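You operate a simulated robot arm through the tools that you are given. There is no shell and no other tool. Be economical: measure what you need, move in short steps, check, and stop when the job is done.

Carry out the task below with a simulated robot arm. There is one attempt and no reset: what you move stays moved.

## Task
Top up the rice canister to about its MAX line from the carton.
Fine: put the lid back on and the carton back where it stood. Set down upright: rice carton.

It is judged by the outcome, as a careful person would: the job done as asked, and still so three seconds after it is handed in. It fails if anything else is knocked over, pushed out of place, dropped, spilled or broken. Lids that push on must go on centred and level and be pressed home; caps that screw on are set level and turned clockwise until they are tight.

## Robot
A 7-joint arm with a two-finger parallel gripper, fixed in place. Base frame: the origin is at the foot of the arm, x ahead of it, y to its left, z up. Readings come in cm, rad, newtons and seconds.
With the tool pointing down near the work surface it reaches from about 28 to 74 cm from the base axis. Its first joint turns from -2.007 to 2.007 rad. Payload 3.91 kg.
The tool frame sits at the grasp point between the pads (the TCP): z along the fingers, y along the line on which they close. The tips reach 3 cm beyond it. Largest opening 11 cm; finger width 2, thickness 1; the body of the gripper, 4.8 by 11.2 cm, starts 5.5 cm behind the TCP.
Orientation is that of the tool frame in the base frame, as a unit quaternion [x, y, z, w]. With the fingers straight down and closing along the base's y, the tool's x points along the base's -x, its y along +y and its z along -z.

## Interface
- The arm moves only by the tool move_arm. Its argument "commands" is a list of rows, each an object of numbers (a shift or turn left out is 0, a gripper value left out holds the last): "ax", "ay", "az": the turn, a rotation vector about the base's x, y, z in units of 8 degrees (1.0 is 8 degrees); "x", "y", "z": the shift along the base's x, y, z in units of 50 mm (1.0 is 50 mm); "gripper": the finger opening in m, from 0 to 0.11. In form: [{"ax": .., "ay": .., "az": .., "x": .., "y": .., "z": .., "gripper": ..}, ...]. A call has 1 to 20 rows; each row shifts and turns the commanded pose from where the row before left it. A call with a number of a shift or a turn outside -1 to 1 is refused whole. A row lasts 0.2 s, in which the tool goes at most 5 cm and 0.15 rad; a call with a longer step from one row to the next is refused whole, and so is a gripper value outside its range. Where a pose cannot be reached the arm comes as near as it can. A force on the tool above 40 N (or 10 N above the force at the start of the call, whichever is more), or a blocked arm, ends the call early, and 0.2 s more pass. Each finger travels about 10.8 cm/s and halts on what it meets, pressing with about 21 N; the grip force reading is that of the motor and also rises with nothing between the fingers. The clock runs only during rows and for 0.2 s after the last one: add rows that do not move to give the fingers time. It gives the time, the measured TCP pose, the force on the tool (base axes), the opening and the grip force at its end, in the units of the frame above (readings bear some noise), with the torque about the TCP (base axes, N m) and any sound that the robot's microphone picked up.
- Cameras (640 x 400 px; columns grow to the right, rows downward): "scene" is fixed at [5.1, -50.02, 174.73]; the picture's right is [0.61, -0.79, 0.00], its down [-0.50, -0.39, -0.77] and it looks along [0.61, 0.47, -0.63] (base axes); focal length 318 px, centre (320, 200). "wrist" rides on the gripper at [7.2, 1.7, -10.3] in the tool frame; the picture's right is [-0.23, 0.97, 0.00], its down [-0.76, -0.18, -0.62] and it looks along [-0.61, -0.14, 0.78] (tool axes); focal length 222 px, centre (320, 200). There is no depth. A picture from a camera that has moved, and an enlarged one, comes with that camera's place and axes in the base frame and with its lens.
- capture(camera): a new picture of that camera. It takes no simulated time.
- move_column(by): slides the trunk up (or, below 0, down) by that many cm; the arm rides with it, the base frame stays. It gives what a move gives, with no picture.
- inspect(camera, box): a new picture of the part [left, top, right, bottom] of that camera's present view, enlarged. It takes no simulated time.
- job_done(): hands the job in; it is judged then, once.

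Work in short steps. Places have to be worked out from the pictures, the camera data and where the tool is seen: move nearer, look again, correct. Check each grasp and each placing, and mend what went wrong. You have 120 turns and 76 pictures in all, those below and enlarged ones among them. Open the gripper and draw the arm clear of the work before you hand the job in, unless the task says otherwise; then end with one line.

The tools are called by a JSON object that holds its "op" and its "data". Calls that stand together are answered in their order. move_arm: Moves the arm, as the interface text tells. Its arguments: {"type":"object","properties":{"commands":{"type":"array","items":{"type":"object","properties":{"ax":{"type":"number"},"ay":{"type":"number"},"az":{"type":"number"},"x":{"type":"number"},"y":{"type":"number"},"z":{"type":"number"},"gripper":{"type":"number"}}}}},"required":["commands"]} The other tools are called the same way: move_column (by) slides the trunk up or down; capture (camera) takes a picture; inspect (camera, box) takes an enlarged picture of a part of a camera's view; job_done () hands the job in.

At the start:

```text
time_s: 0.0
eef_pos: [42.99, 19.12, 135.76]
tcp_rot: [0.0, 1.0, 0.0, 0.0]
contact_force: [-0.3, -0.1, 0.2]
wrist_torque: [0.0, 0.0, -0.01]
grip_width: 11.01
grasp_force: 0.0
trunk travel left (down, up): [-92.5, 6.5]
```

scene: 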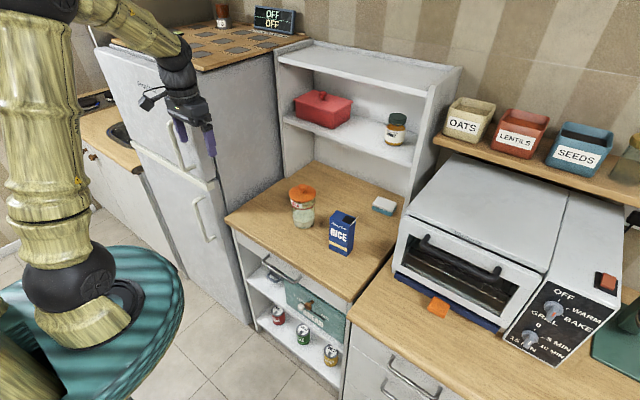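
wrist: 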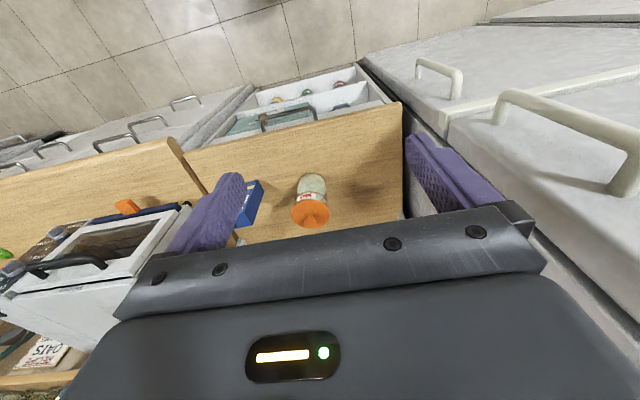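

The canister with the orange lid and the blue rice carton stand on the wood counter. I'll enlarge them to measure.

{"op": "inspect", "data": {"camera": "scene", "box": [260, 170, 420, 270]}}

{"op": "inspect", "data": {"camera": "wrist", "box": [200, 140, 400, 265]}}

```text
4.00 times, centred on (340, 220) of scene
camera zoom: at [5.1, -50.02, 174.73], right [0.61, -0.79, 0.0], down [-0.5, -0.39, -0.77], along [0.61, 0.47, -0.63], focal length 1272 px, centre (240, 120)
```

zoom: 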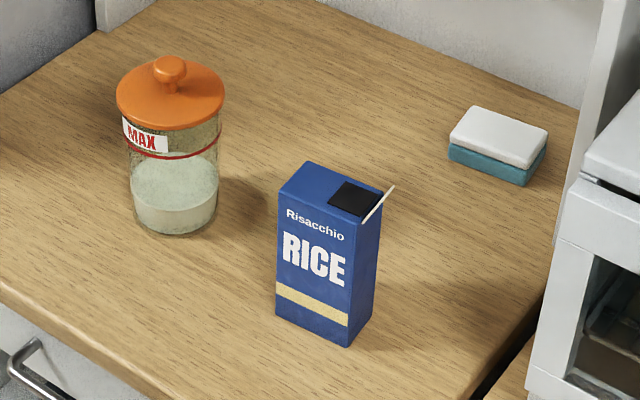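

```text
3.20 times, centred on (300, 202) of wrist
camera zoom: at [35.72, 20.75, 146.02], right [0.23, 0.97, 0.0], down [0.76, -0.18, 0.62], along [0.61, -0.14, -0.78], focal length 711 px, centre (384, 192)
```

zoom: 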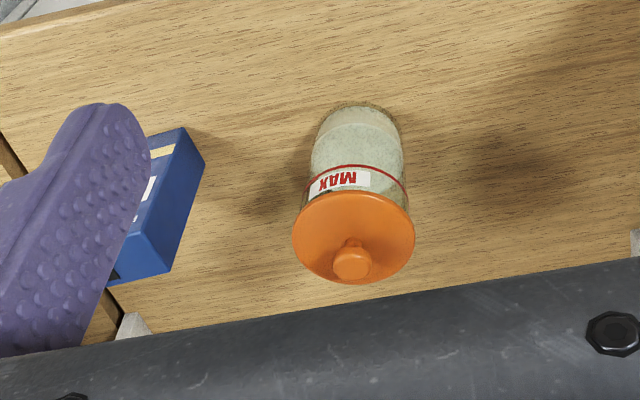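

Triangulating: lid knob top ≈ (72.5, 9.8, 107), counter ≈ z 91, carton centre ≈ (69.5, −10), about 15 cm tall with its spout towards −y. I lower the trunk so the arm works at a comfortable height.

{"op": "move_column", "data": {"by": -18}}

```text
time_s: 2.0
eef_pos: [42.96, 19.12, 117.81]
tcp_rot: [0.0, 1.0, 0.0, 0.0]
contact_force: [0.4, -0.3, 0.1]
wrist_torque: [-0.01, 0.01, -0.01]
grip_width: 11.0
grasp_force: 0.1
trunk travel left (down, up): [-74.5, 24.5]
```

I move above and in front of the canister for a closer look.

{"op": "move_arm", "data": {"commands": [{"x": 0.7, "y": -0.37}, {"x": 0.7, "y": -0.37}, {"x": 0.7, "y": -0.37}, {"x": 0.7, "y": -0.37}, {"x": 0.6, "y": -0.37}, {}]}}

{"op": "capture", "data": {"camera": "wrist"}}

{"op": "capture", "data": {"camera": "scene"}}

```text
time_s: 3.4
eef_pos: [60.15, 9.8, 117.68]
tcp_rot: [0.0, 1.0, 0.0, 0.0]
contact_force: [-0.6, 0.0, 0.1]
wrist_torque: [-0.01, 0.03, -0.03]
grip_width: 11.01
grasp_force: 0.1
trunk travel left (down, up): [-74.5, 24.5]
```

```text
71 pictures are left
camera wrist: at [52.73, 11.44, 127.9], right [0.23, 0.97, 0.0], down [0.76, -0.18, 0.62], along [0.61, -0.14, -0.78], focal length 222 px, centre (320, 200)
```

wrist: 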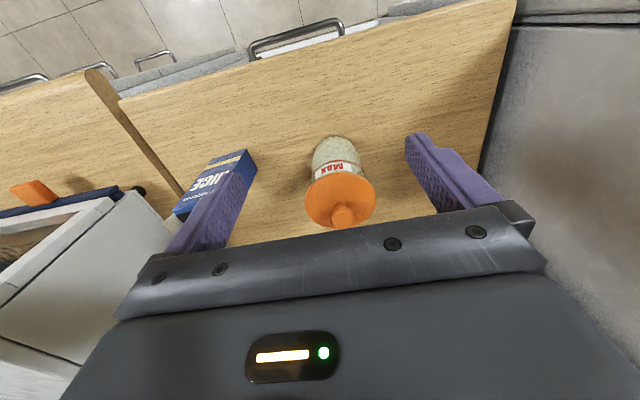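

```text
70 pictures are left
```

scene: 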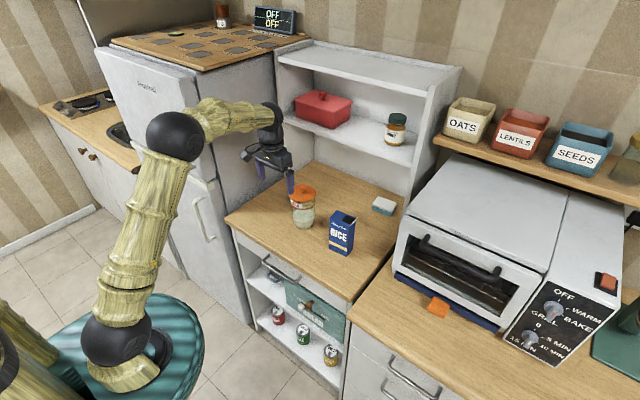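

The knob is now at about (72.3, 9.9, 107). I move above it and take a zoomed look.

{"op": "move_arm", "data": {"commands": [{"x": 0.6}, {"x": 0.6}, {"x": 0.6}, {"x": 0.63}, {"z": -0.6}, {}]}}

{"op": "inspect", "data": {"camera": "wrist", "box": [220, 120, 460, 270]}}

{"op": "inspect", "data": {"camera": "scene", "box": [250, 140, 370, 260]}}

```text
time_s: 4.8
eef_pos: [72.38, 9.72, 114.63]
tcp_rot: [0.001, 1.0, 0.0, -0.001]
contact_force: [0.3, -0.4, 0.0]
wrist_torque: [0.02, -0.03, 0.01]
grip_width: 11.02
grasp_force: 0.0
trunk travel left (down, up): [-74.5, 24.5]
```

```text
2.67 times, centred on (340, 195) of wrist
camera zoom: at [65.07, 11.31, 124.93], right [0.23, 0.97, 0.0], down [0.76, -0.18, 0.62], along [0.61, -0.14, -0.78], focal length 592 px, centre (267, 213)
```

zoom: 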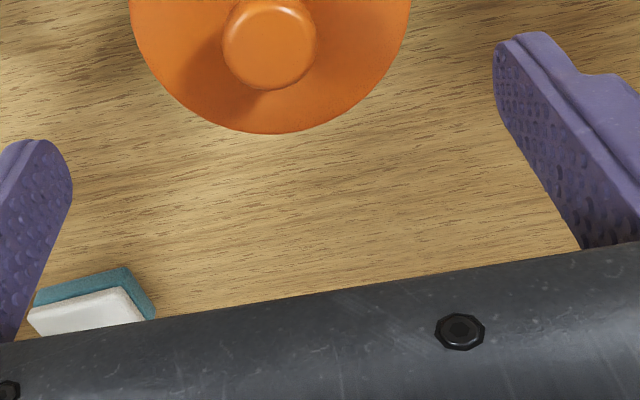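

```text
3.33 times, centred on (310, 200) of scene
camera zoom: at [5.1, -50.02, 174.73], right [0.61, -0.79, 0.0], down [-0.5, -0.39, -0.77], along [0.61, 0.47, -0.63], focal length 1060 px, centre (353, 200)
```

zoom: 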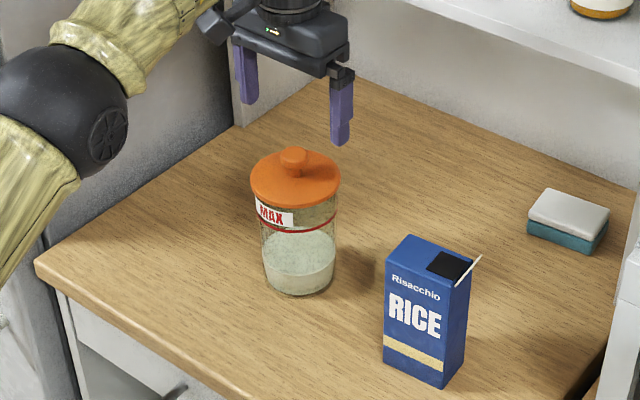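

The knob sits at (72.45, 9.7), under the tool; lid surface ≈ 104.5–105. I descend so the tips stop just above the lid and close on the knob.

{"op": "move_arm", "data": {"commands": [{"z": -0.5}, {"z": -0.5}, {"z": -0.24}, {}, {"gripper": 0.06}, {"gripper": 0.06}, {"gripper": 0.06}, {}]}}

{"op": "capture", "data": {"camera": "wrist"}}

{"op": "inspect", "data": {"camera": "scene", "box": [260, 140, 350, 240]}}

```text
time_s: 6.6
eef_pos: [72.25, 9.91, 108.7]
tcp_rot: [0.0, 1.0, 0.0, 0.0]
contact_force: [1.0, 0.7, -0.2]
wrist_torque: [0.01, 0.05, -0.01]
grip_width: 6.0
grasp_force: 0.1
trunk travel left (down, up): [-74.5, 24.5]
```

```text
67 pictures are left
camera wrist: at [64.88, 11.54, 118.86], right [0.23, 0.97, 0.0], down [0.76, -0.18, 0.62], along [0.61, -0.14, -0.78], focal length 222 px, centre (320, 200)
```

wrist: 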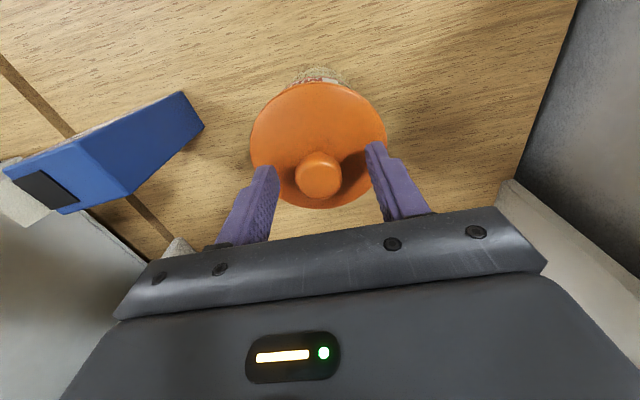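

```text
4.00 times, centred on (305, 190) of scene
camera zoom: at [5.1, -50.02, 174.73], right [0.61, -0.79, 0.0], down [-0.5, -0.39, -0.77], along [0.61, 0.47, -0.63], focal length 1272 px, centre (380, 240)
```

zoom: 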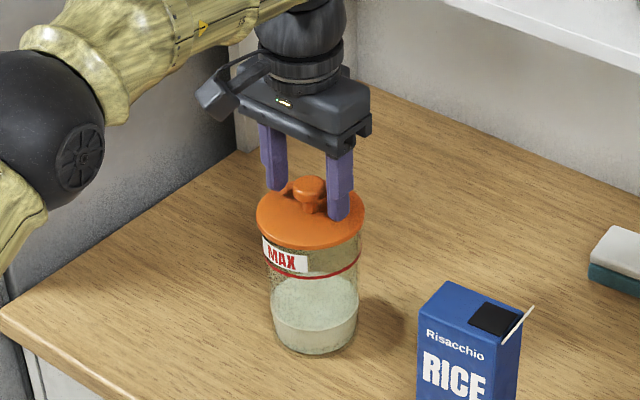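

Fingers straddle the knob with tips just above the lid. I lower a few millimetres and close.

{"op": "move_arm", "data": {"commands": [{"z": -0.06}, {"gripper": 0.02}, {"gripper": 0.0}, {}, {}, {}]}}

```text
time_s: 8.0
eef_pos: [72.25, 9.84, 108.26]
tcp_rot: [-0.001, 1.0, 0.0, 0.0]
contact_force: [-0.1, -0.9, 0.5]
wrist_torque: [0.0, 0.01, 0.01]
grip_width: 2.88
grasp_force: 20.9
trunk travel left (down, up): [-74.5, 24.5]
heard: snap
```

The knob is gripped at 2.9 cm (a snap was heard). I lift gently straight up and check.

{"op": "move_arm", "data": {"commands": [{"z": 0.1}, {"z": 0.1}, {"z": 0.2}, {}]}}

{"op": "inspect", "data": {"camera": "scene", "box": [260, 140, 350, 240]}}

```text
time_s: 9.0
eef_pos: [72.22, 9.82, 110.28]
tcp_rot: [0.001, 1.0, 0.001, 0.0]
contact_force: [0.8, 0.8, 0.2]
wrist_torque: [0.03, 0.0, 0.02]
grip_width: 2.83
grasp_force: 20.4
trunk travel left (down, up): [-74.5, 24.5]
```

```text
4.00 times, centred on (305, 190) of scene
camera zoom: at [5.1, -50.02, 174.73], right [0.61, -0.79, 0.0], down [-0.5, -0.39, -0.77], along [0.61, 0.47, -0.63], focal length 1272 px, centre (380, 240)
```

zoom: 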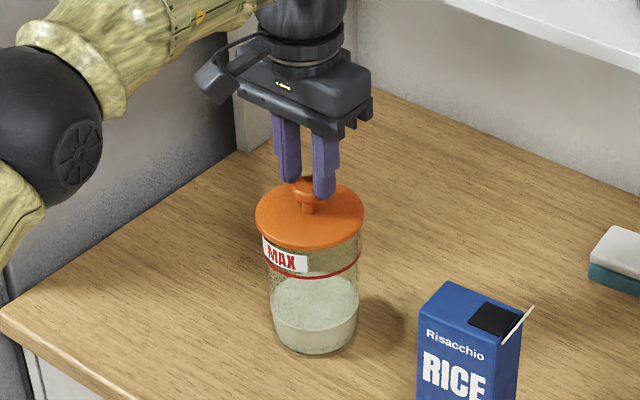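

The lid stayed put: the pads slid up the knob. I take a deeper grip, tips almost at the lid, and lift slowly while reading the force.

{"op": "move_arm", "data": {"commands": [{"gripper": 0.05}, {"gripper": 0.05}, {"x": -0.02, "z": -0.2, "gripper": 0.05}, {"z": -0.2}, {"z": -0.1}, {}]}}

{"op": "inspect", "data": {"camera": "scene", "box": [275, 160, 335, 220]}}

{"op": "inspect", "data": {"camera": "wrist", "box": [220, 70, 420, 240]}}

```text
time_s: 10.4
eef_pos: [71.95, 9.79, 107.65]
tcp_rot: [0.0, 1.0, 0.0, 0.0]
contact_force: [0.1, 0.2, 0.1]
wrist_torque: [-0.01, -0.01, -0.02]
grip_width: 4.99
grasp_force: 0.0
trunk travel left (down, up): [-74.5, 24.5]
```

```text
6.67 times, centred on (305, 190) of scene
camera zoom: at [5.1, -50.02, 174.73], right [0.61, -0.79, 0.0], down [-0.5, -0.39, -0.77], along [0.61, 0.47, -0.63], focal length 2120 px, centre (420, 267)
```

zoom: 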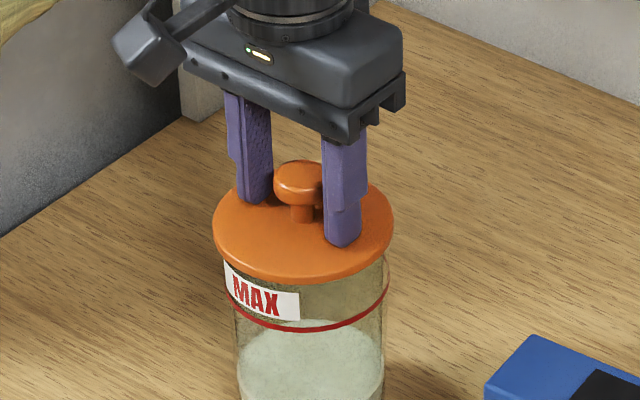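

```text
2.35 times, centred on (320, 155) of wrist
camera zoom: at [64.72, 11.49, 117.98], right [0.23, 0.97, 0.0], down [0.76, -0.18, 0.62], along [0.61, -0.14, -0.78], focal length 523 px, centre (320, 306)
```

zoom: 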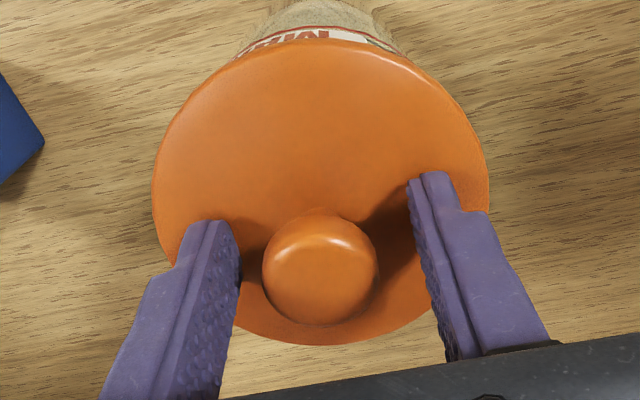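

The knob is a mushroom centred at about x 72.4. I centre, close, then lift in small increments.

{"op": "move_arm", "data": {"commands": [{"x": 0.09, "z": -0.03}, {"gripper": 0.02}, {"gripper": 0.0}, {}, {}]}}

{"op": "move_arm", "data": {"commands": [{"z": 0.05}, {"z": 0.05}]}}

```text
time_s: 11.6
eef_pos: [72.37, 9.86, 107.74]
tcp_rot: [0.001, 1.0, 0.0, 0.001]
contact_force: [0.7, 1.0, 11.4]
wrist_torque: [0.05, -0.05, -0.08]
grip_width: 2.89
grasp_force: 21.2
trunk travel left (down, up): [-74.5, 24.5]
heard: snap
```

```text
time_s: 12.2
eef_pos: [72.55, 9.84, 108.08]
tcp_rot: [0.0, 1.0, -0.001, -0.001]
contact_force: [0.1, -0.7, -0.3]
wrist_torque: [-0.02, 0.0, -0.01]
grip_width: 2.86
grasp_force: 20.6
trunk travel left (down, up): [-74.5, 24.5]
heard: snap
```

Another snap during the small lift; let me see whether the lid has come loose.

{"op": "move_arm", "data": {"commands": [{"z": 0.1}, {"z": 0.1}]}}

{"op": "inspect", "data": {"camera": "scene", "box": [275, 160, 335, 220]}}

```text
time_s: 12.8
eef_pos: [72.57, 9.92, 109.21]
tcp_rot: [0.0, 1.0, 0.0, 0.0]
contact_force: [0.2, 0.4, -0.2]
wrist_torque: [0.01, 0.0, 0.01]
grip_width: 2.84
grasp_force: 20.9
trunk travel left (down, up): [-74.5, 24.5]
```

```text
6.67 times, centred on (305, 190) of scene
camera zoom: at [5.1, -50.02, 174.73], right [0.61, -0.79, 0.0], down [-0.5, -0.39, -0.77], along [0.61, 0.47, -0.63], focal length 2120 px, centre (420, 267)
```

zoom: 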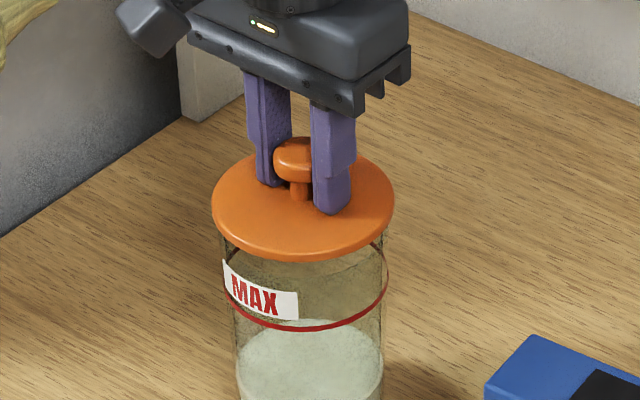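

The lid is off and held level. I lift it clear and carry it to a free spot on the counter at about (64, 24).

{"op": "move_arm", "data": {"commands": [{"z": 0.5}, {"z": 0.7}, {"y": 0.5, "x": -0.2}, {"y": 0.6, "x": -0.4}, {"y": 0.6, "x": -0.4}, {"y": 0.6, "x": -0.4}, {"y": 0.5, "x": -0.3}, {}, {"z": -0.6}, {"z": -0.6}, {"z": -0.6}, {"z": -0.6}, {}]}}

{"op": "capture", "data": {"camera": "wrist"}}

{"op": "inspect", "data": {"camera": "scene", "box": [220, 130, 380, 260]}}

```text
time_s: 15.6
eef_pos: [64.14, 23.95, 103.2]
tcp_rot: [0.0, 1.0, -0.001, 0.0]
contact_force: [0.2, 0.9, 0.4]
wrist_torque: [-0.01, -0.02, 0.0]
grip_width: 2.85
grasp_force: 21.3
trunk travel left (down, up): [-74.5, 24.5]
```

```text
61 pictures are left
camera wrist: at [56.74, 25.57, 113.51], right [0.23, 0.97, 0.0], down [0.76, -0.18, 0.62], along [0.61, -0.14, -0.78], focal length 222 px, centre (320, 200)
```

wrist: 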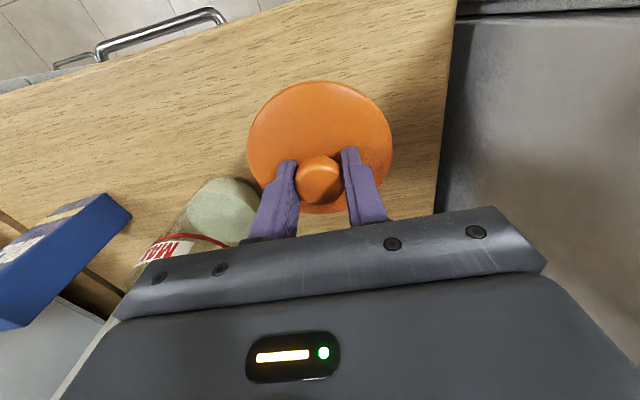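

```text
3.08 times, centred on (300, 195) of scene
camera zoom: at [5.1, -50.02, 174.73], right [0.61, -0.79, 0.0], down [-0.5, -0.39, -0.77], along [0.61, 0.47, -0.63], focal length 978 px, centre (382, 215)
```

zoom: 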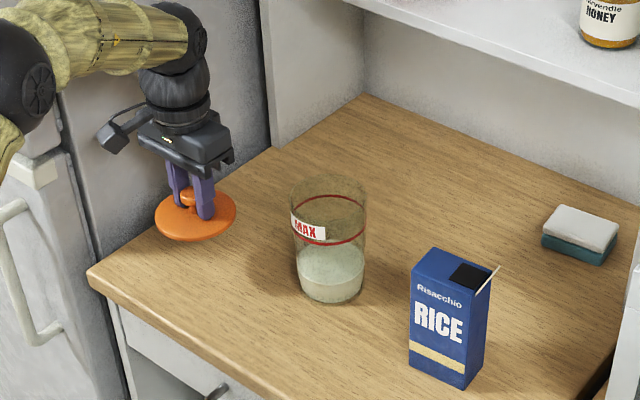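

Clear space beneath. I lower until contact.

{"op": "move_arm", "data": {"commands": [{"z": -0.5}, {"z": -0.4}, {"z": -0.2}, {"z": -0.1}, {"z": -0.06}, {}]}}

```text
time_s: 17.0
eef_pos: [64.09, 23.93, 96.82]
tcp_rot: [0.0, 1.0, 0.0, 0.0]
contact_force: [0.2, -0.3, 0.1]
wrist_torque: [0.01, -0.02, 0.0]
grip_width: 2.84
grasp_force: 20.8
trunk travel left (down, up): [-74.5, 24.5]
```

Still free; smaller steps down.

{"op": "move_arm", "data": {"commands": [{"z": -0.04}, {"z": -0.04}, {"z": -0.04}, {"z": -0.04}, {"z": -0.04}]}}

```text
time_s: 18.2
eef_pos: [64.16, 23.85, 95.65]
tcp_rot: [0.0, 1.0, -0.001, 0.0]
contact_force: [-0.2, -0.2, -0.2]
wrist_torque: [0.01, -0.01, 0.0]
grip_width: 2.85
grasp_force: 21.5
trunk travel left (down, up): [-74.5, 24.5]
```

{"op": "inspect", "data": {"camera": "scene", "box": [230, 160, 310, 230]}}

{"op": "move_arm", "data": {"commands": [{"z": -0.04}, {"z": -0.04}, {"z": -0.04}, {"z": -0.04}, {}]}}

```text
5.71 times, centred on (270, 195) of scene
camera zoom: at [5.1, -50.02, 174.73], right [0.61, -0.79, 0.0], down [-0.5, -0.39, -0.77], along [0.61, 0.47, -0.63], focal length 1817 px, centre (606, 229)
```

zoom: 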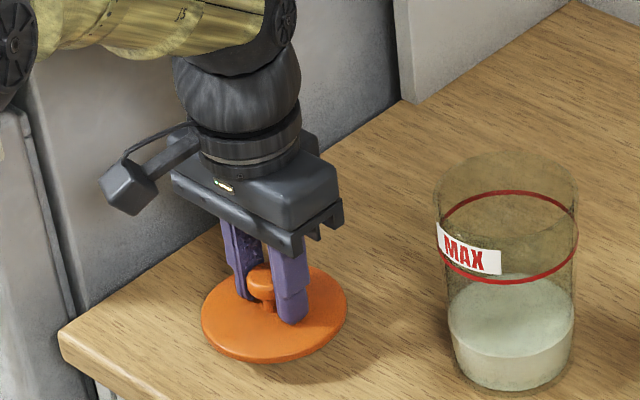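

```text
time_s: 19.4
eef_pos: [63.92, 23.9, 95.02]
tcp_rot: [0.0, 1.0, -0.001, 0.0]
contact_force: [-0.1, -0.7, 0.2]
wrist_torque: [0.0, -0.03, 0.01]
grip_width: 2.86
grasp_force: 20.5
trunk travel left (down, up): [-74.5, 24.5]
```

No contact yet; I keep stepping down.

{"op": "move_arm", "data": {"commands": [{"z": -0.04}, {"z": -0.04}, {"z": -0.04}, {}]}}

```text
time_s: 20.4
eef_pos: [64.14, 23.76, 94.37]
tcp_rot: [0.0, 1.0, 0.0, 0.001]
contact_force: [-0.1, 0.0, -0.3]
wrist_torque: [0.01, 0.0, 0.01]
grip_width: 2.85
grasp_force: 21.1
trunk travel left (down, up): [-74.5, 24.5]
```

{"op": "move_arm", "data": {"commands": [{"z": -0.04}, {"z": -0.04}, {}]}}

{"op": "inspect", "data": {"camera": "scene", "box": [230, 160, 310, 230]}}

```text
time_s: 21.2
eef_pos: [63.91, 23.95, 94.15]
tcp_rot: [-0.001, 1.0, 0.0, 0.001]
contact_force: [-0.2, -0.3, 6.2]
wrist_torque: [-0.01, 0.06, -0.06]
grip_width: 2.86
grasp_force: 21.0
trunk travel left (down, up): [-74.5, 24.5]
```

```text
5.71 times, centred on (270, 195) of scene
camera zoom: at [5.1, -50.02, 174.73], right [0.61, -0.79, 0.0], down [-0.5, -0.39, -0.77], along [0.61, 0.47, -0.63], focal length 1817 px, centre (606, 229)
```

zoom: 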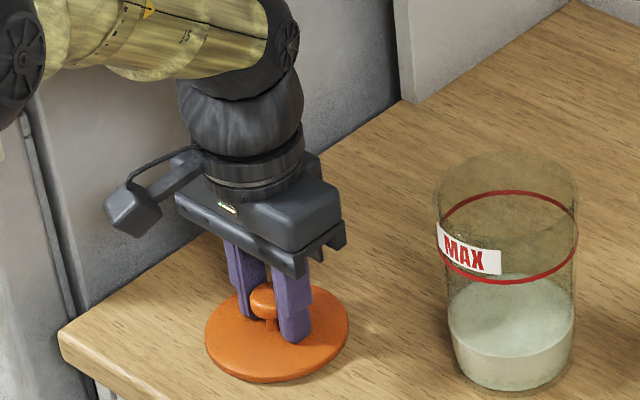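

Contact with 6 N: the lid rests on the counter. I release and rise.

{"op": "move_arm", "data": {"commands": [{"gripper": 0.04}, {"gripper": 0.05}, {}, {"z": 0.4}, {"z": 0.8}, {"z": 0.8}, {"z": 0.8}, {"z": 0.8}, {}]}}

{"op": "inspect", "data": {"camera": "scene", "box": [220, 130, 380, 260]}}

{"op": "capture", "data": {"camera": "wrist"}}

```text
time_s: 23.2
eef_pos: [64.34, 23.66, 111.85]
tcp_rot: [0.0, 1.0, -0.001, -0.001]
contact_force: [-0.3, 0.7, 0.4]
wrist_torque: [-0.03, -0.01, -0.06]
grip_width: 5.01
grasp_force: 0.1
trunk travel left (down, up): [-74.5, 24.5]
```

```text
3.08 times, centred on (300, 195) of scene
camera zoom: at [5.1, -50.02, 174.73], right [0.61, -0.79, 0.0], down [-0.5, -0.39, -0.77], along [0.61, 0.47, -0.63], focal length 978 px, centre (382, 215)
```

zoom: 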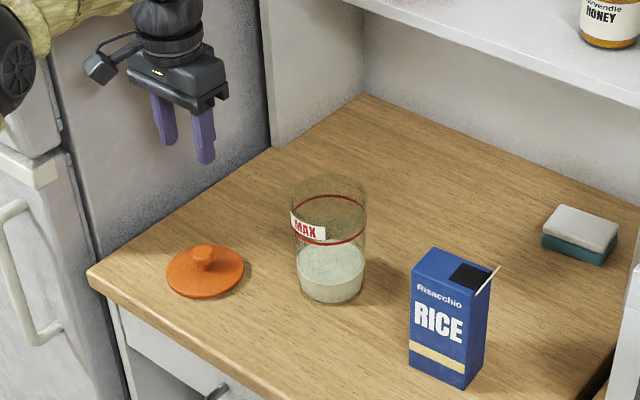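

```text
56 pictures are left
camera wrist: at [56.87, 25.36, 122.15], right [0.23, 0.97, 0.0], down [0.76, -0.18, 0.62], along [0.61, -0.14, -0.78], focal length 222 px, centre (320, 200)
```

wrist: 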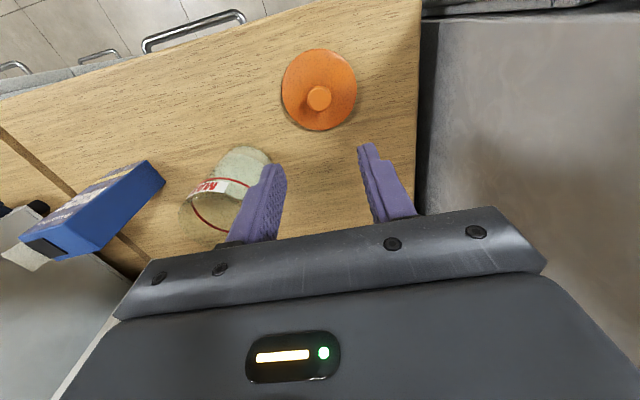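

Lid is down flat and safe. Now I go in front of the carton at a height to study it.

{"op": "move_arm", "data": {"commands": [{"z": 0.8, "x": -0.3, "gripper": 0.11}, {"z": 0.6, "x": -0.5, "y": -0.5}, {"y": -0.8, "x": -0.5}, {"y": -0.9, "x": -0.3}, {"y": -0.9, "x": -0.2}, {"y": -0.9}, {"y": -0.9}, {"y": -0.9}, {"y": -0.9}, {}]}}

{"op": "inspect", "data": {"camera": "wrist", "box": [200, 50, 460, 220]}}

```text
time_s: 25.4
eef_pos: [54.99, -9.49, 118.91]
tcp_rot: [0.0, 1.0, 0.0, 0.0]
contact_force: [-0.1, 0.5, 1.0]
wrist_torque: [0.01, 0.03, 0.0]
grip_width: 10.98
grasp_force: 0.1
trunk travel left (down, up): [-74.5, 24.5]
```

```text
2.35 times, centred on (330, 135) of wrist
camera zoom: at [47.67, -7.88, 129.2], right [0.23, 0.97, 0.0], down [0.76, -0.18, 0.62], along [0.61, -0.14, -0.78], focal length 523 px, centre (296, 353)
```

zoom: 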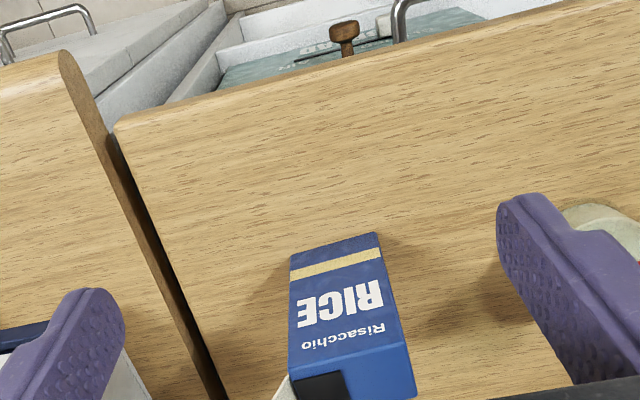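

Carton centre ≈ (69.9, −9.4), yaw about +4.5°, spout towards −y. I'll grip it from the front on its ±y sides, so I pitch the tool to ~26° below horizontal, staying clear for now.

{"op": "move_arm", "data": {"commands": [{"ay": -1}, {"ay": -1}, {"ay": -1}, {"ay": -1}, {"ay": -1}, {"ay": -1}, {"ay": -1}, {"ay": -1}, {"az": 0.55}, {}]}}

{"op": "capture", "data": {"camera": "scene"}}

{"op": "capture", "data": {"camera": "wrist"}}

```text
time_s: 27.6
eef_pos: [55.08, -9.53, 119.01]
tcp_rot: [-0.032, 0.847, 0.02, 0.53]
contact_force: [-0.2, 0.2, -0.6]
wrist_torque: [0.0, -0.01, 0.03]
grip_width: 11.0
grasp_force: 0.1
trunk travel left (down, up): [-74.5, 24.5]
```

```text
54 pictures are left
```

scene: 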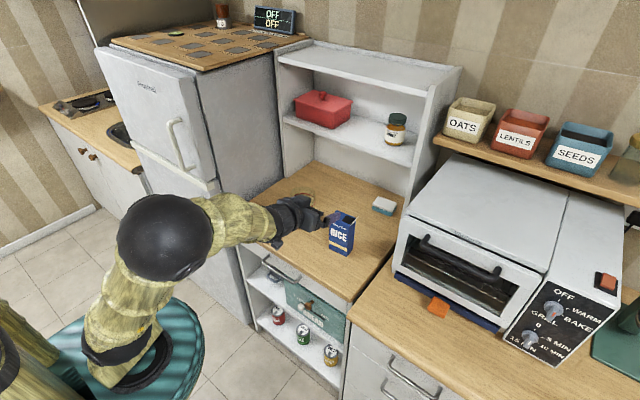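

```text
53 pictures are left
camera wrist: at [42.42, -8.9, 116.94], right [0.02, 0.98, 0.2], down [-0.21, -0.19, 0.96], along [0.98, -0.07, 0.2], focal length 222 px, centre (320, 200)
```

wrist: 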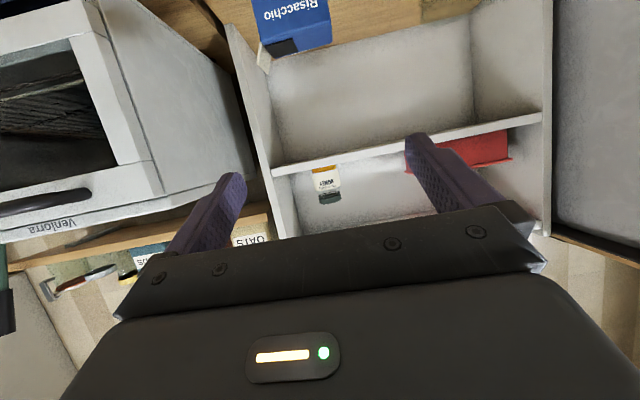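

Pitch works. Before picking the carton up, I dry-test the pour roll (top towards −y, i.e. +x rotation) at the future pouring place, high above the jar.

{"op": "move_arm", "data": {"commands": [{"y": 0.8, "z": 0.2}, {"y": 0.9}, {"y": 0.9, "x": 0.3}, {"y": 0.9, "x": 0.7}, {"y": 0.9, "x": 0.8}, {"y": 0.9, "x": 0.8}, {"x": 0.8}, {}]}}

{"op": "move_arm", "data": {"commands": [{"ax": 1}, {"ax": 1}, {"ax": 1}, {"ax": 1}, {"ax": 1}, {"ax": 1}, {"ax": 1}, {"ax": 1}, {"ax": 1}, {"ax": 1}, {"ax": 1}, {"ax": 1}, {"ax": 1}, {"ax": 1}, {"ax": 1}, {}]}}

{"op": "capture", "data": {"camera": "wrist"}}

{"op": "capture", "data": {"camera": "scene"}}

```text
refused: row 4 steps farther than a row can; nothing moved
```

```text
time_s: 31.0
eef_pos: [54.96, -9.53, 118.96]
tcp_rot: [0.443, 0.405, 0.744, 0.292]
contact_force: [-1.0, 0.3, 0.5]
wrist_torque: [0.0, 0.0, 0.04]
grip_width: 11.01
grasp_force: 0.1
trunk travel left (down, up): [-74.5, 24.5]
```

```text
52 pictures are left
camera wrist: at [42.4, -8.38, 120.54], right [0.02, -0.67, 0.74], down [-0.21, -0.73, -0.65], along [0.98, -0.14, -0.16], focal length 222 px, centre (320, 200)
```

wrist: 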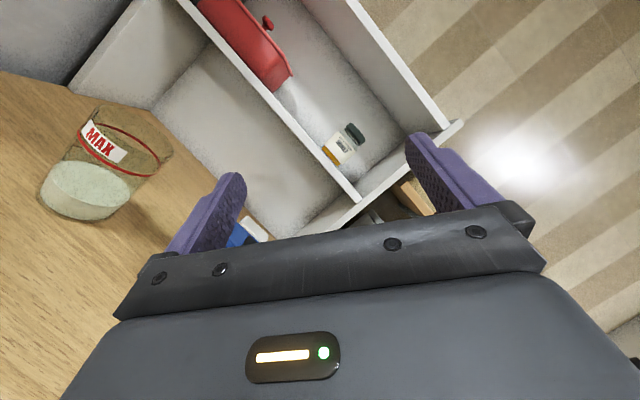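

```text
51 pictures are left
```

scene: 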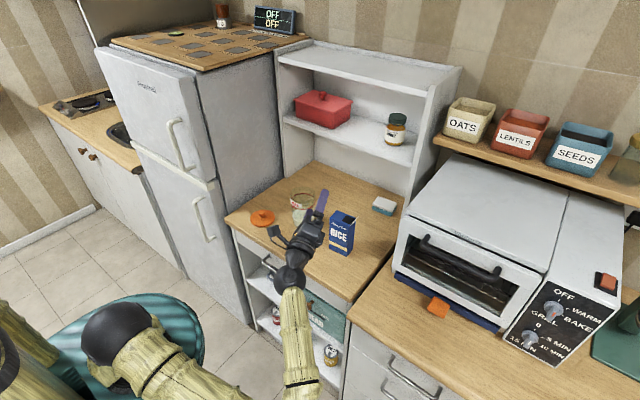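

The 120° roll is reachable here. I move in that pose to the pour location to test reach there.

{"op": "move_arm", "data": {"commands": [{"y": 0.9, "z": 0.2}, {"y": 0.9}, {"y": 0.9}, {"y": 0.9}, {"y": 0.9}, {"y": 0.8, "x": 0.5}, {"x": 0.9}, {"x": 0.9}, {"x": 0.9}, {"x": 0.3}, {}]}}

{"op": "capture", "data": {"camera": "scene"}}

```text
time_s: 33.4
eef_pos: [72.62, 16.97, 119.98]
tcp_rot: [0.443, 0.406, 0.744, 0.292]
contact_force: [-0.8, 0.3, -0.2]
wrist_torque: [0.0, -0.01, 0.01]
grip_width: 11.01
grasp_force: 0.1
trunk travel left (down, up): [-74.5, 24.5]
```

```text
50 pictures are left
```

scene: 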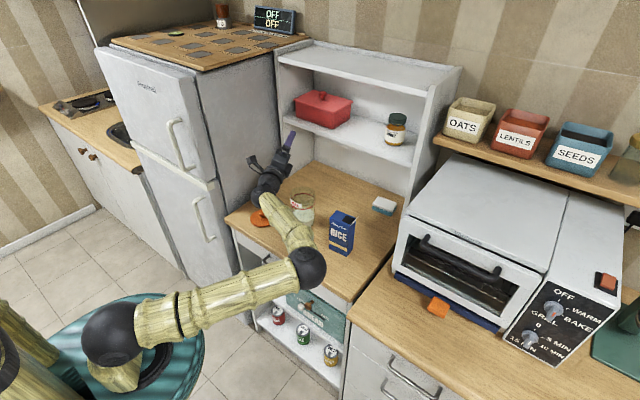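

Reach is confirmed at the pour place. I undo the roll and go back in front of the carton.

{"op": "move_arm", "data": {"commands": [{"ax": -1}, {"ax": -1}, {"ax": -1}, {"ax": -1}, {"ax": -1}, {"ax": -1}, {"ax": -1}, {"ax": -1}, {"ax": -1}, {"ax": -1}, {"ax": -1}, {"ax": -1}, {"ax": -1}, {"ax": -1}, {"ax": -1}, {}]}}

{"op": "move_arm", "data": {"commands": [{"x": -0.9}, {"x": -0.9}, {"x": -0.9}, {"x": -0.8}, {"y": -0.9}, {"y": -0.9}, {"y": -0.9}, {"y": -0.9}, {"y": -0.9}, {"y": -0.8}, {"z": -0.9}, {"z": -0.9}, {"z": -0.9}, {"z": -0.9}, {"z": -0.7}, {}]}}

{"op": "capture", "data": {"camera": "wrist"}}

{"op": "inspect", "data": {"camera": "scene", "box": [260, 170, 420, 270]}}

```text
time_s: 36.8
eef_pos: [72.48, 16.88, 119.97]
tcp_rot: [-0.032, 0.848, 0.02, 0.529]
contact_force: [0.7, 1.7, 0.6]
wrist_torque: [0.0, 0.0, -0.04]
grip_width: 11.0
grasp_force: 0.2
trunk travel left (down, up): [-74.5, 24.5]
```

```text
time_s: 40.2
eef_pos: [55.06, -9.8, 98.38]
tcp_rot: [-0.032, 0.847, 0.02, 0.53]
contact_force: [0.2, 0.6, 0.0]
wrist_torque: [-0.02, -0.05, -0.01]
grip_width: 11.0
grasp_force: 0.1
trunk travel left (down, up): [-74.5, 24.5]
```

```text
49 pictures are left
camera wrist: at [42.33, -9.21, 96.32], right [0.03, 0.98, 0.2], down [-0.21, -0.19, 0.96], along [0.98, -0.07, 0.2], focal length 222 px, centre (320, 200)
```

wrist: 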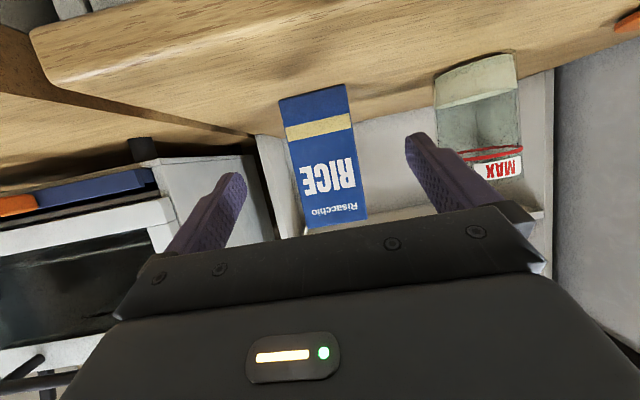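

```text
4.00 times, centred on (340, 220) of scene
camera zoom: at [5.1, -50.02, 174.73], right [0.61, -0.79, 0.0], down [-0.5, -0.39, -0.77], along [0.61, 0.47, -0.63], focal length 1272 px, centre (240, 120)
```

zoom: 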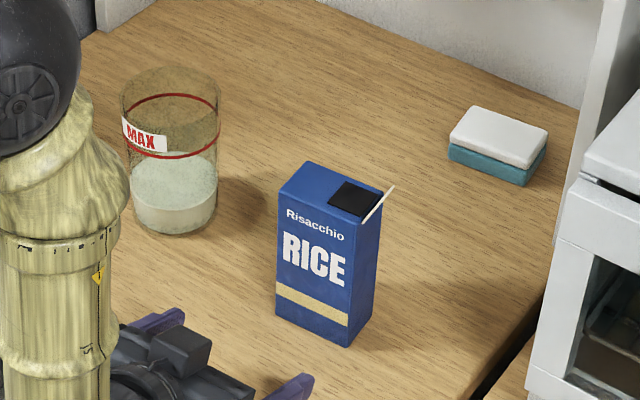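

The carton spans z 90–105, centre y ≈ −9.4 at x ≈ 69.9. The fingers will straddle it; I advance straight in.

{"op": "move_arm", "data": {"commands": [{"x": 0.5}, {"x": 0.6, "y": 0.03}, {"x": 0.6, "y": 0.02}, {"x": 0.5, "y": 0.01}, {"x": 0.4, "y": 0.01}, {"x": 0.3}, {}]}}

{"op": "capture", "data": {"camera": "wrist"}}

{"op": "inspect", "data": {"camera": "scene", "box": [260, 170, 420, 270]}}

```text
time_s: 41.8
eef_pos: [69.71, -9.07, 98.56]
tcp_rot: [-0.032, 0.847, 0.021, 0.529]
contact_force: [-0.4, -0.7, -0.5]
wrist_torque: [0.0, 0.0, 0.0]
grip_width: 11.0
grasp_force: 0.0
trunk travel left (down, up): [-74.5, 24.5]
```

```text
47 pictures are left
camera wrist: at [56.93, -8.48, 96.4], right [0.03, 0.98, 0.2], down [-0.21, -0.19, 0.96], along [0.98, -0.07, 0.2], focal length 222 px, centre (320, 200)
```

wrist: 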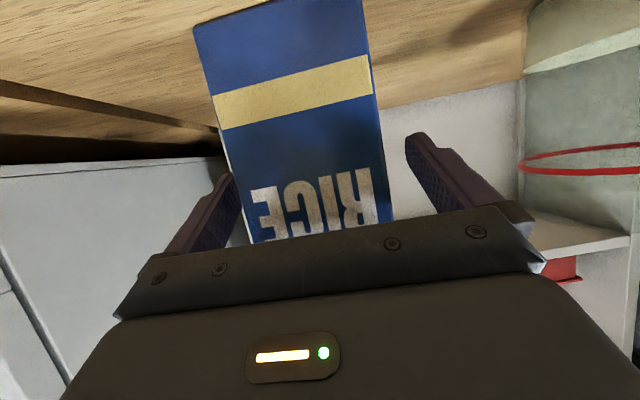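

```text
4.00 times, centred on (340, 220) of scene
camera zoom: at [5.1, -50.02, 174.73], right [0.61, -0.79, 0.0], down [-0.5, -0.39, -0.77], along [0.61, 0.47, -0.63], focal length 1272 px, centre (240, 120)
```

zoom: 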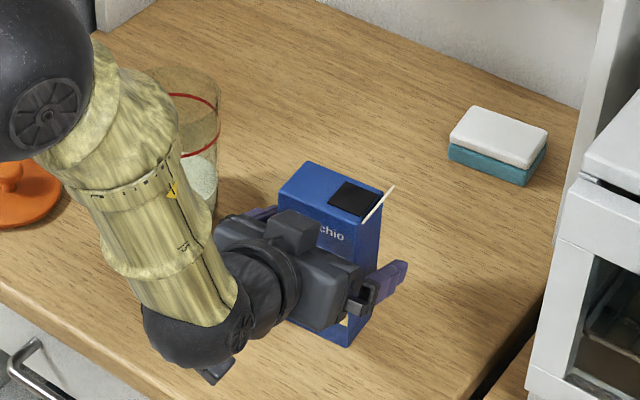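

The carton is a touch to the −y side; I correct by 0.35 cm and close in steps.

{"op": "move_arm", "data": {"commands": [{"y": -0.07}, {"gripper": 0.09}, {"gripper": 0.082}, {"gripper": 0.077}, {"gripper": 0.073}, {"gripper": 0.068}, {"gripper": 0.05}, {}, {}]}}

{"op": "capture", "data": {"camera": "wrist"}}

```text
time_s: 43.8
eef_pos: [69.53, -9.48, 98.49]
tcp_rot: [-0.032, 0.848, 0.02, 0.529]
contact_force: [0.4, 2.3, 1.4]
wrist_torque: [0.19, -0.02, 0.0]
grip_width: 7.41
grasp_force: 21.6
trunk travel left (down, up): [-74.5, 24.5]
```

```text
45 pictures are left
camera wrist: at [56.91, -8.84, 96.46], right [0.02, 0.98, 0.2], down [-0.21, -0.19, 0.96], along [0.98, -0.07, 0.2], focal length 222 px, centre (320, 200)
```

wrist: 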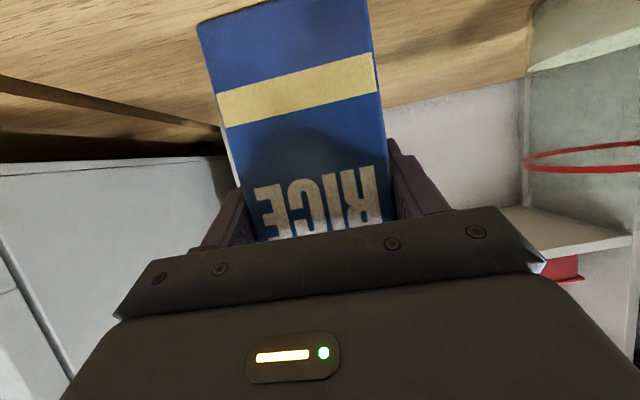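

Gripped at 7.4 cm. The put-back pose is (69.6, −9.45, 98.5). I lift a little and check.

{"op": "move_arm", "data": {"commands": [{"z": 0.15}, {"z": 0.3}, {"z": 0.5}, {"z": 0.5}, {}]}}

{"op": "inspect", "data": {"camera": "scene", "box": [260, 150, 420, 250]}}

```text
time_s: 45.0
eef_pos: [69.66, -9.51, 105.67]
tcp_rot: [-0.033, 0.848, 0.021, 0.528]
contact_force: [-0.8, -0.1, -4.4]
wrist_torque: [0.0, 0.01, 0.0]
grip_width: 7.39
grasp_force: 21.1
trunk travel left (down, up): [-74.5, 24.5]
```

```text
4.00 times, centred on (340, 200) of scene
camera zoom: at [5.1, -50.02, 174.73], right [0.61, -0.79, 0.0], down [-0.5, -0.39, -0.77], along [0.61, 0.47, -0.63], focal length 1272 px, centre (240, 200)
```

zoom: 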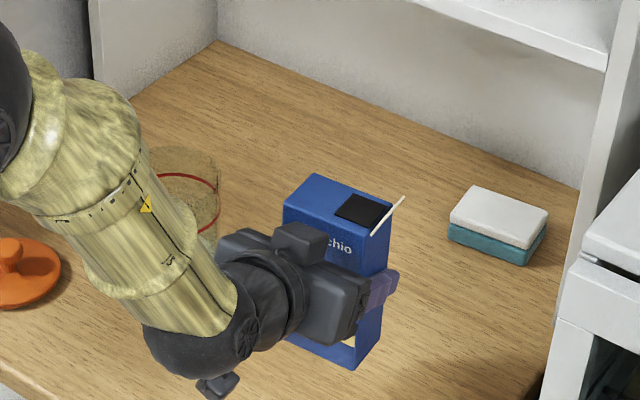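

Weight ≈ 4.4 N (nearly full), so it may pour early; I'll keep the spout over the jar while tilting. Now lift above the jar and carry it across upright to the +y side.

{"op": "move_arm", "data": {"commands": [{"z": 0.7}, {"z": 0.8}, {"z": 0.8}, {"y": 0.5}, {"y": 0.8}, {"y": 0.8}, {"y": 0.8}, {"y": 0.8}, {"y": 0.8}, {"y": 0.8, "x": 0.2}, {"y": 0.6, "x": 0.26}, {}, {}]}}

{"op": "capture", "data": {"camera": "scene"}}

{"op": "capture", "data": {"camera": "wrist"}}

```text
time_s: 47.8
eef_pos: [71.95, 19.93, 117.1]
tcp_rot: [-0.033, 0.848, 0.02, 0.529]
contact_force: [0.1, 1.2, -5.1]
wrist_torque: [0.01, 0.04, -0.04]
grip_width: 7.4
grasp_force: 20.9
trunk travel left (down, up): [-74.5, 24.5]
```

```text
43 pictures are left
```

scene: 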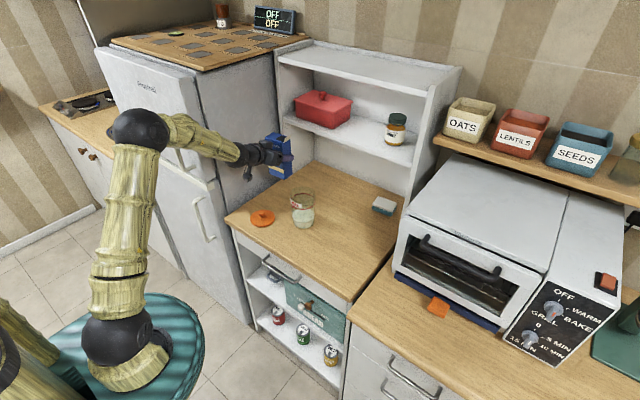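

```text
42 pictures are left
camera wrist: at [59.3, 20.58, 114.97], right [0.02, 0.98, 0.2], down [-0.21, -0.19, 0.96], along [0.98, -0.07, 0.2], focal length 222 px, centre (320, 200)
```

wrist: 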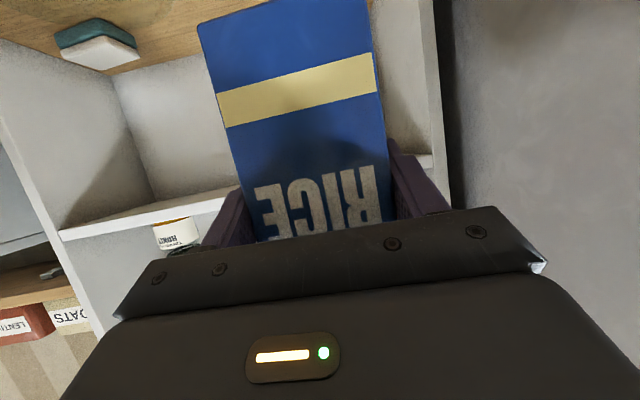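

I zoom on the jar (unobstructed now) and the spout for exact geometry.

{"op": "inspect", "data": {"camera": "scene", "box": [270, 175, 340, 245]}}

{"op": "inspect", "data": {"camera": "scene", "box": [235, 110, 325, 200]}}

```text
5.71 times, centred on (305, 210) of scene
camera zoom: at [5.1, -50.02, 174.73], right [0.61, -0.79, 0.0], down [-0.5, -0.39, -0.77], along [0.61, 0.47, -0.63], focal length 1817 px, centre (406, 143)
```

zoom: 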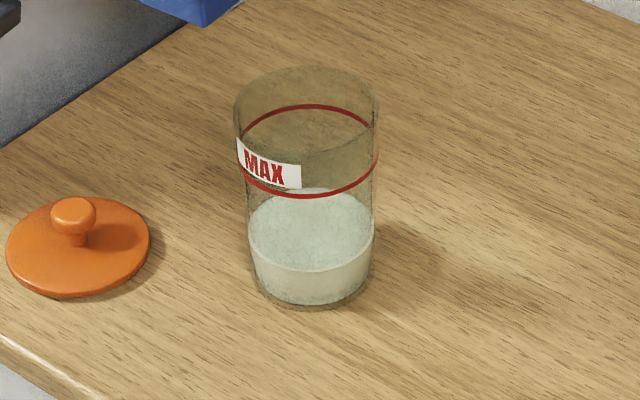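

```text
4.44 times, centred on (280, 155) of scene
camera zoom: at [5.1, -50.02, 174.73], right [0.61, -0.79, 0.0], down [-0.5, -0.39, -0.77], along [0.61, 0.47, -0.63], focal length 1413 px, centre (498, 400)
```

zoom: 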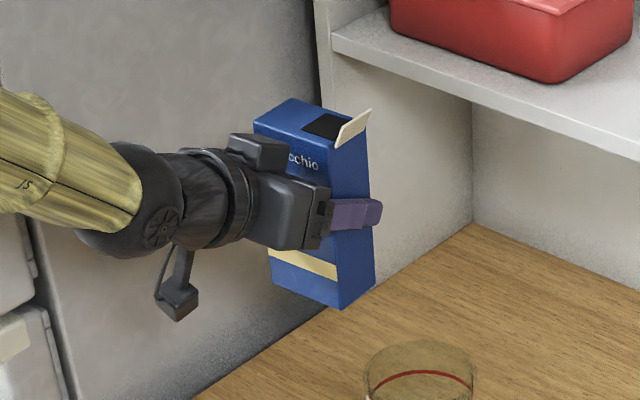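

Geometry: rim z ≈ 104.5 (outer radius ≈ 4.6), MAX ≈ 100.7, rice ≈ 93.8, so about 380 ml is needed. First tilt to 32° with the spout lip moving over the jar.

{"op": "move_arm", "data": {"commands": [{"ax": 1, "y": -0.09, "z": -0.33}, {"ax": 1, "y": -0.09, "z": -0.33}, {"ax": 1, "y": -0.09, "z": -0.33}, {"ax": 1, "y": -0.09, "z": -0.34}, {}, {}]}}

{"op": "inspect", "data": {"camera": "scene", "box": [235, 130, 345, 240]}}

```text
time_s: 49.2
eef_pos: [71.75, 18.18, 110.35]
tcp_rot: [0.115, 0.81, 0.254, 0.517]
contact_force: [-0.8, 0.0, -5.3]
wrist_torque: [-0.04, 0.01, 0.01]
grip_width: 7.39
grasp_force: 20.4
trunk travel left (down, up): [-74.5, 24.5]
```

```text
3.64 times, centred on (290, 185) of scene
camera zoom: at [5.1, -50.02, 174.73], right [0.61, -0.79, 0.0], down [-0.5, -0.39, -0.77], along [0.61, 0.47, -0.63], focal length 1156 px, centre (429, 254)
```

zoom: 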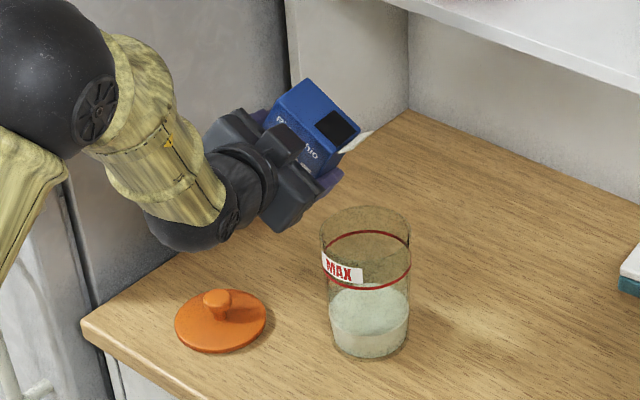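

The lip is where computed. Next tilt to 56°, keeping the lip above the jar.

{"op": "move_arm", "data": {"commands": [{"ax": 1, "y": 0.055, "z": -0.135}, {"ax": 1, "y": 0.055, "z": -0.135}, {"ax": 1, "y": 0.055, "z": -0.135}, {}, {}]}}

{"op": "inspect", "data": {"camera": "scene", "box": [235, 130, 345, 240]}}

```text
time_s: 50.4
eef_pos: [71.84, 18.9, 108.42]
tcp_rot: [0.22, 0.739, 0.416, 0.483]
contact_force: [0.4, 0.2, -4.0]
wrist_torque: [-0.06, 0.04, -0.01]
grip_width: 7.35
grasp_force: 20.6
trunk travel left (down, up): [-74.5, 24.5]
```

```text
3.64 times, centred on (290, 185) of scene
camera zoom: at [5.1, -50.02, 174.73], right [0.61, -0.79, 0.0], down [-0.5, -0.39, -0.77], along [0.61, 0.47, -0.63], focal length 1156 px, centre (429, 254)
```

zoom: 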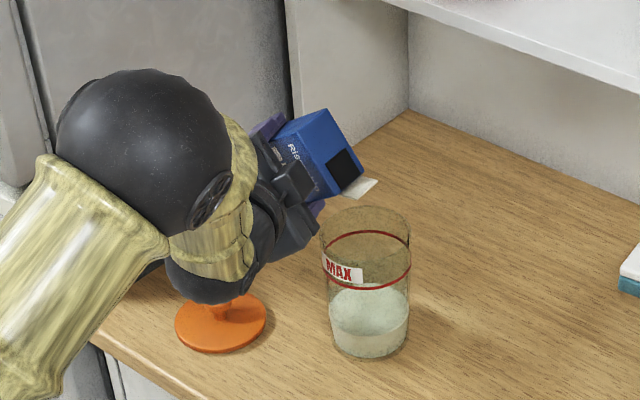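

No flow yet. On to 80° with the lip at (11.8, 107.3).

{"op": "move_arm", "data": {"commands": [{"ax": 1, "z": 0.093}, {"ax": 1, "z": 0.093}, {"ax": 1, "z": 0.093}, {}, {}]}}

{"op": "inspect", "data": {"camera": "scene", "box": [235, 130, 345, 240]}}

```text
time_s: 51.6
eef_pos: [71.97, 18.81, 109.97]
tcp_rot: [0.317, 0.636, 0.56, 0.426]
contact_force: [0.1, -0.3, -4.9]
wrist_torque: [-0.06, 0.04, 0.02]
grip_width: 7.4
grasp_force: 21.4
trunk travel left (down, up): [-74.5, 24.5]
```

```text
3.64 times, centred on (290, 185) of scene
camera zoom: at [5.1, -50.02, 174.73], right [0.61, -0.79, 0.0], down [-0.5, -0.39, -0.77], along [0.61, 0.47, -0.63], focal length 1156 px, centre (429, 254)
```

zoom: 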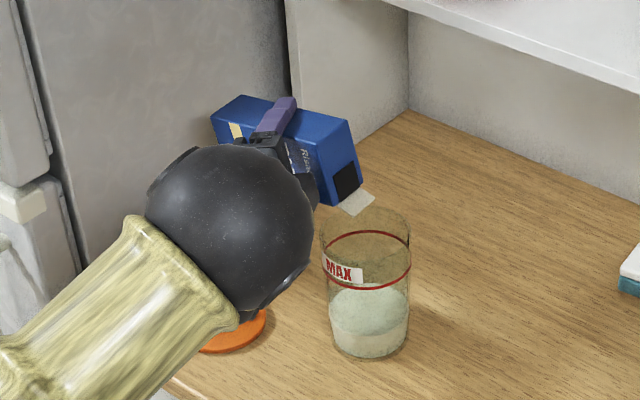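

Flap is just above the rim and well inside. On to 92° in gentle steps, then look.

{"op": "move_arm", "data": {"commands": [{"ax": 0.75, "y": -0.04, "z": 0.125}, {"ax": 0.75, "y": -0.04, "z": 0.125}, {}, {}]}}

{"op": "inspect", "data": {"camera": "scene", "box": [235, 130, 345, 240]}}

```text
time_s: 52.6
eef_pos: [71.86, 18.33, 111.17]
tcp_rot: [0.359, 0.574, 0.623, 0.392]
contact_force: [0.4, 0.0, -3.6]
wrist_torque: [-0.06, 0.0, -0.01]
grip_width: 7.37
grasp_force: 21.0
trunk travel left (down, up): [-74.5, 24.5]
```

```text
3.64 times, centred on (290, 185) of scene
camera zoom: at [5.1, -50.02, 174.73], right [0.61, -0.79, 0.0], down [-0.5, -0.39, -0.77], along [0.61, 0.47, -0.63], focal length 1156 px, centre (429, 254)
```

zoom: 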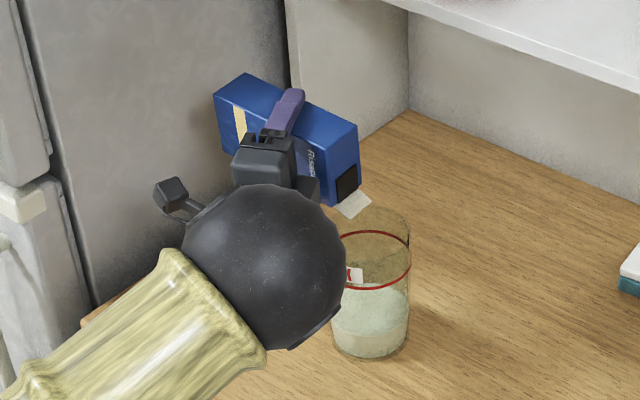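

Little or no flow yet. Tilt to 104°.

{"op": "move_arm", "data": {"commands": [{"ax": 0.75, "y": -0.09, "z": 0.133}, {"ax": 0.75, "y": -0.09, "z": 0.133}, {}, {}]}}

{"op": "inspect", "data": {"camera": "scene", "box": [235, 130, 345, 240]}}

```text
time_s: 53.6
eef_pos: [72.07, 17.59, 112.5]
tcp_rot: [0.397, 0.506, 0.68, 0.351]
contact_force: [0.0, -1.0, -4.6]
wrist_torque: [-0.07, 0.01, -0.02]
grip_width: 7.38
grasp_force: 21.1
trunk travel left (down, up): [-74.5, 24.5]
```

```text
3.64 times, centred on (290, 185) of scene
camera zoom: at [5.1, -50.02, 174.73], right [0.61, -0.79, 0.0], down [-0.5, -0.39, -0.77], along [0.61, 0.47, -0.63], focal length 1156 px, centre (429, 254)
```

zoom: 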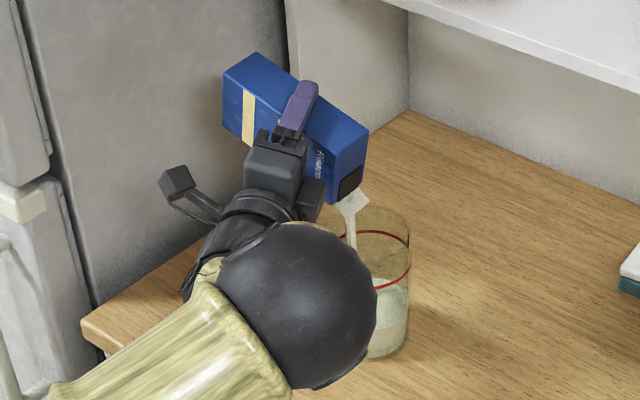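

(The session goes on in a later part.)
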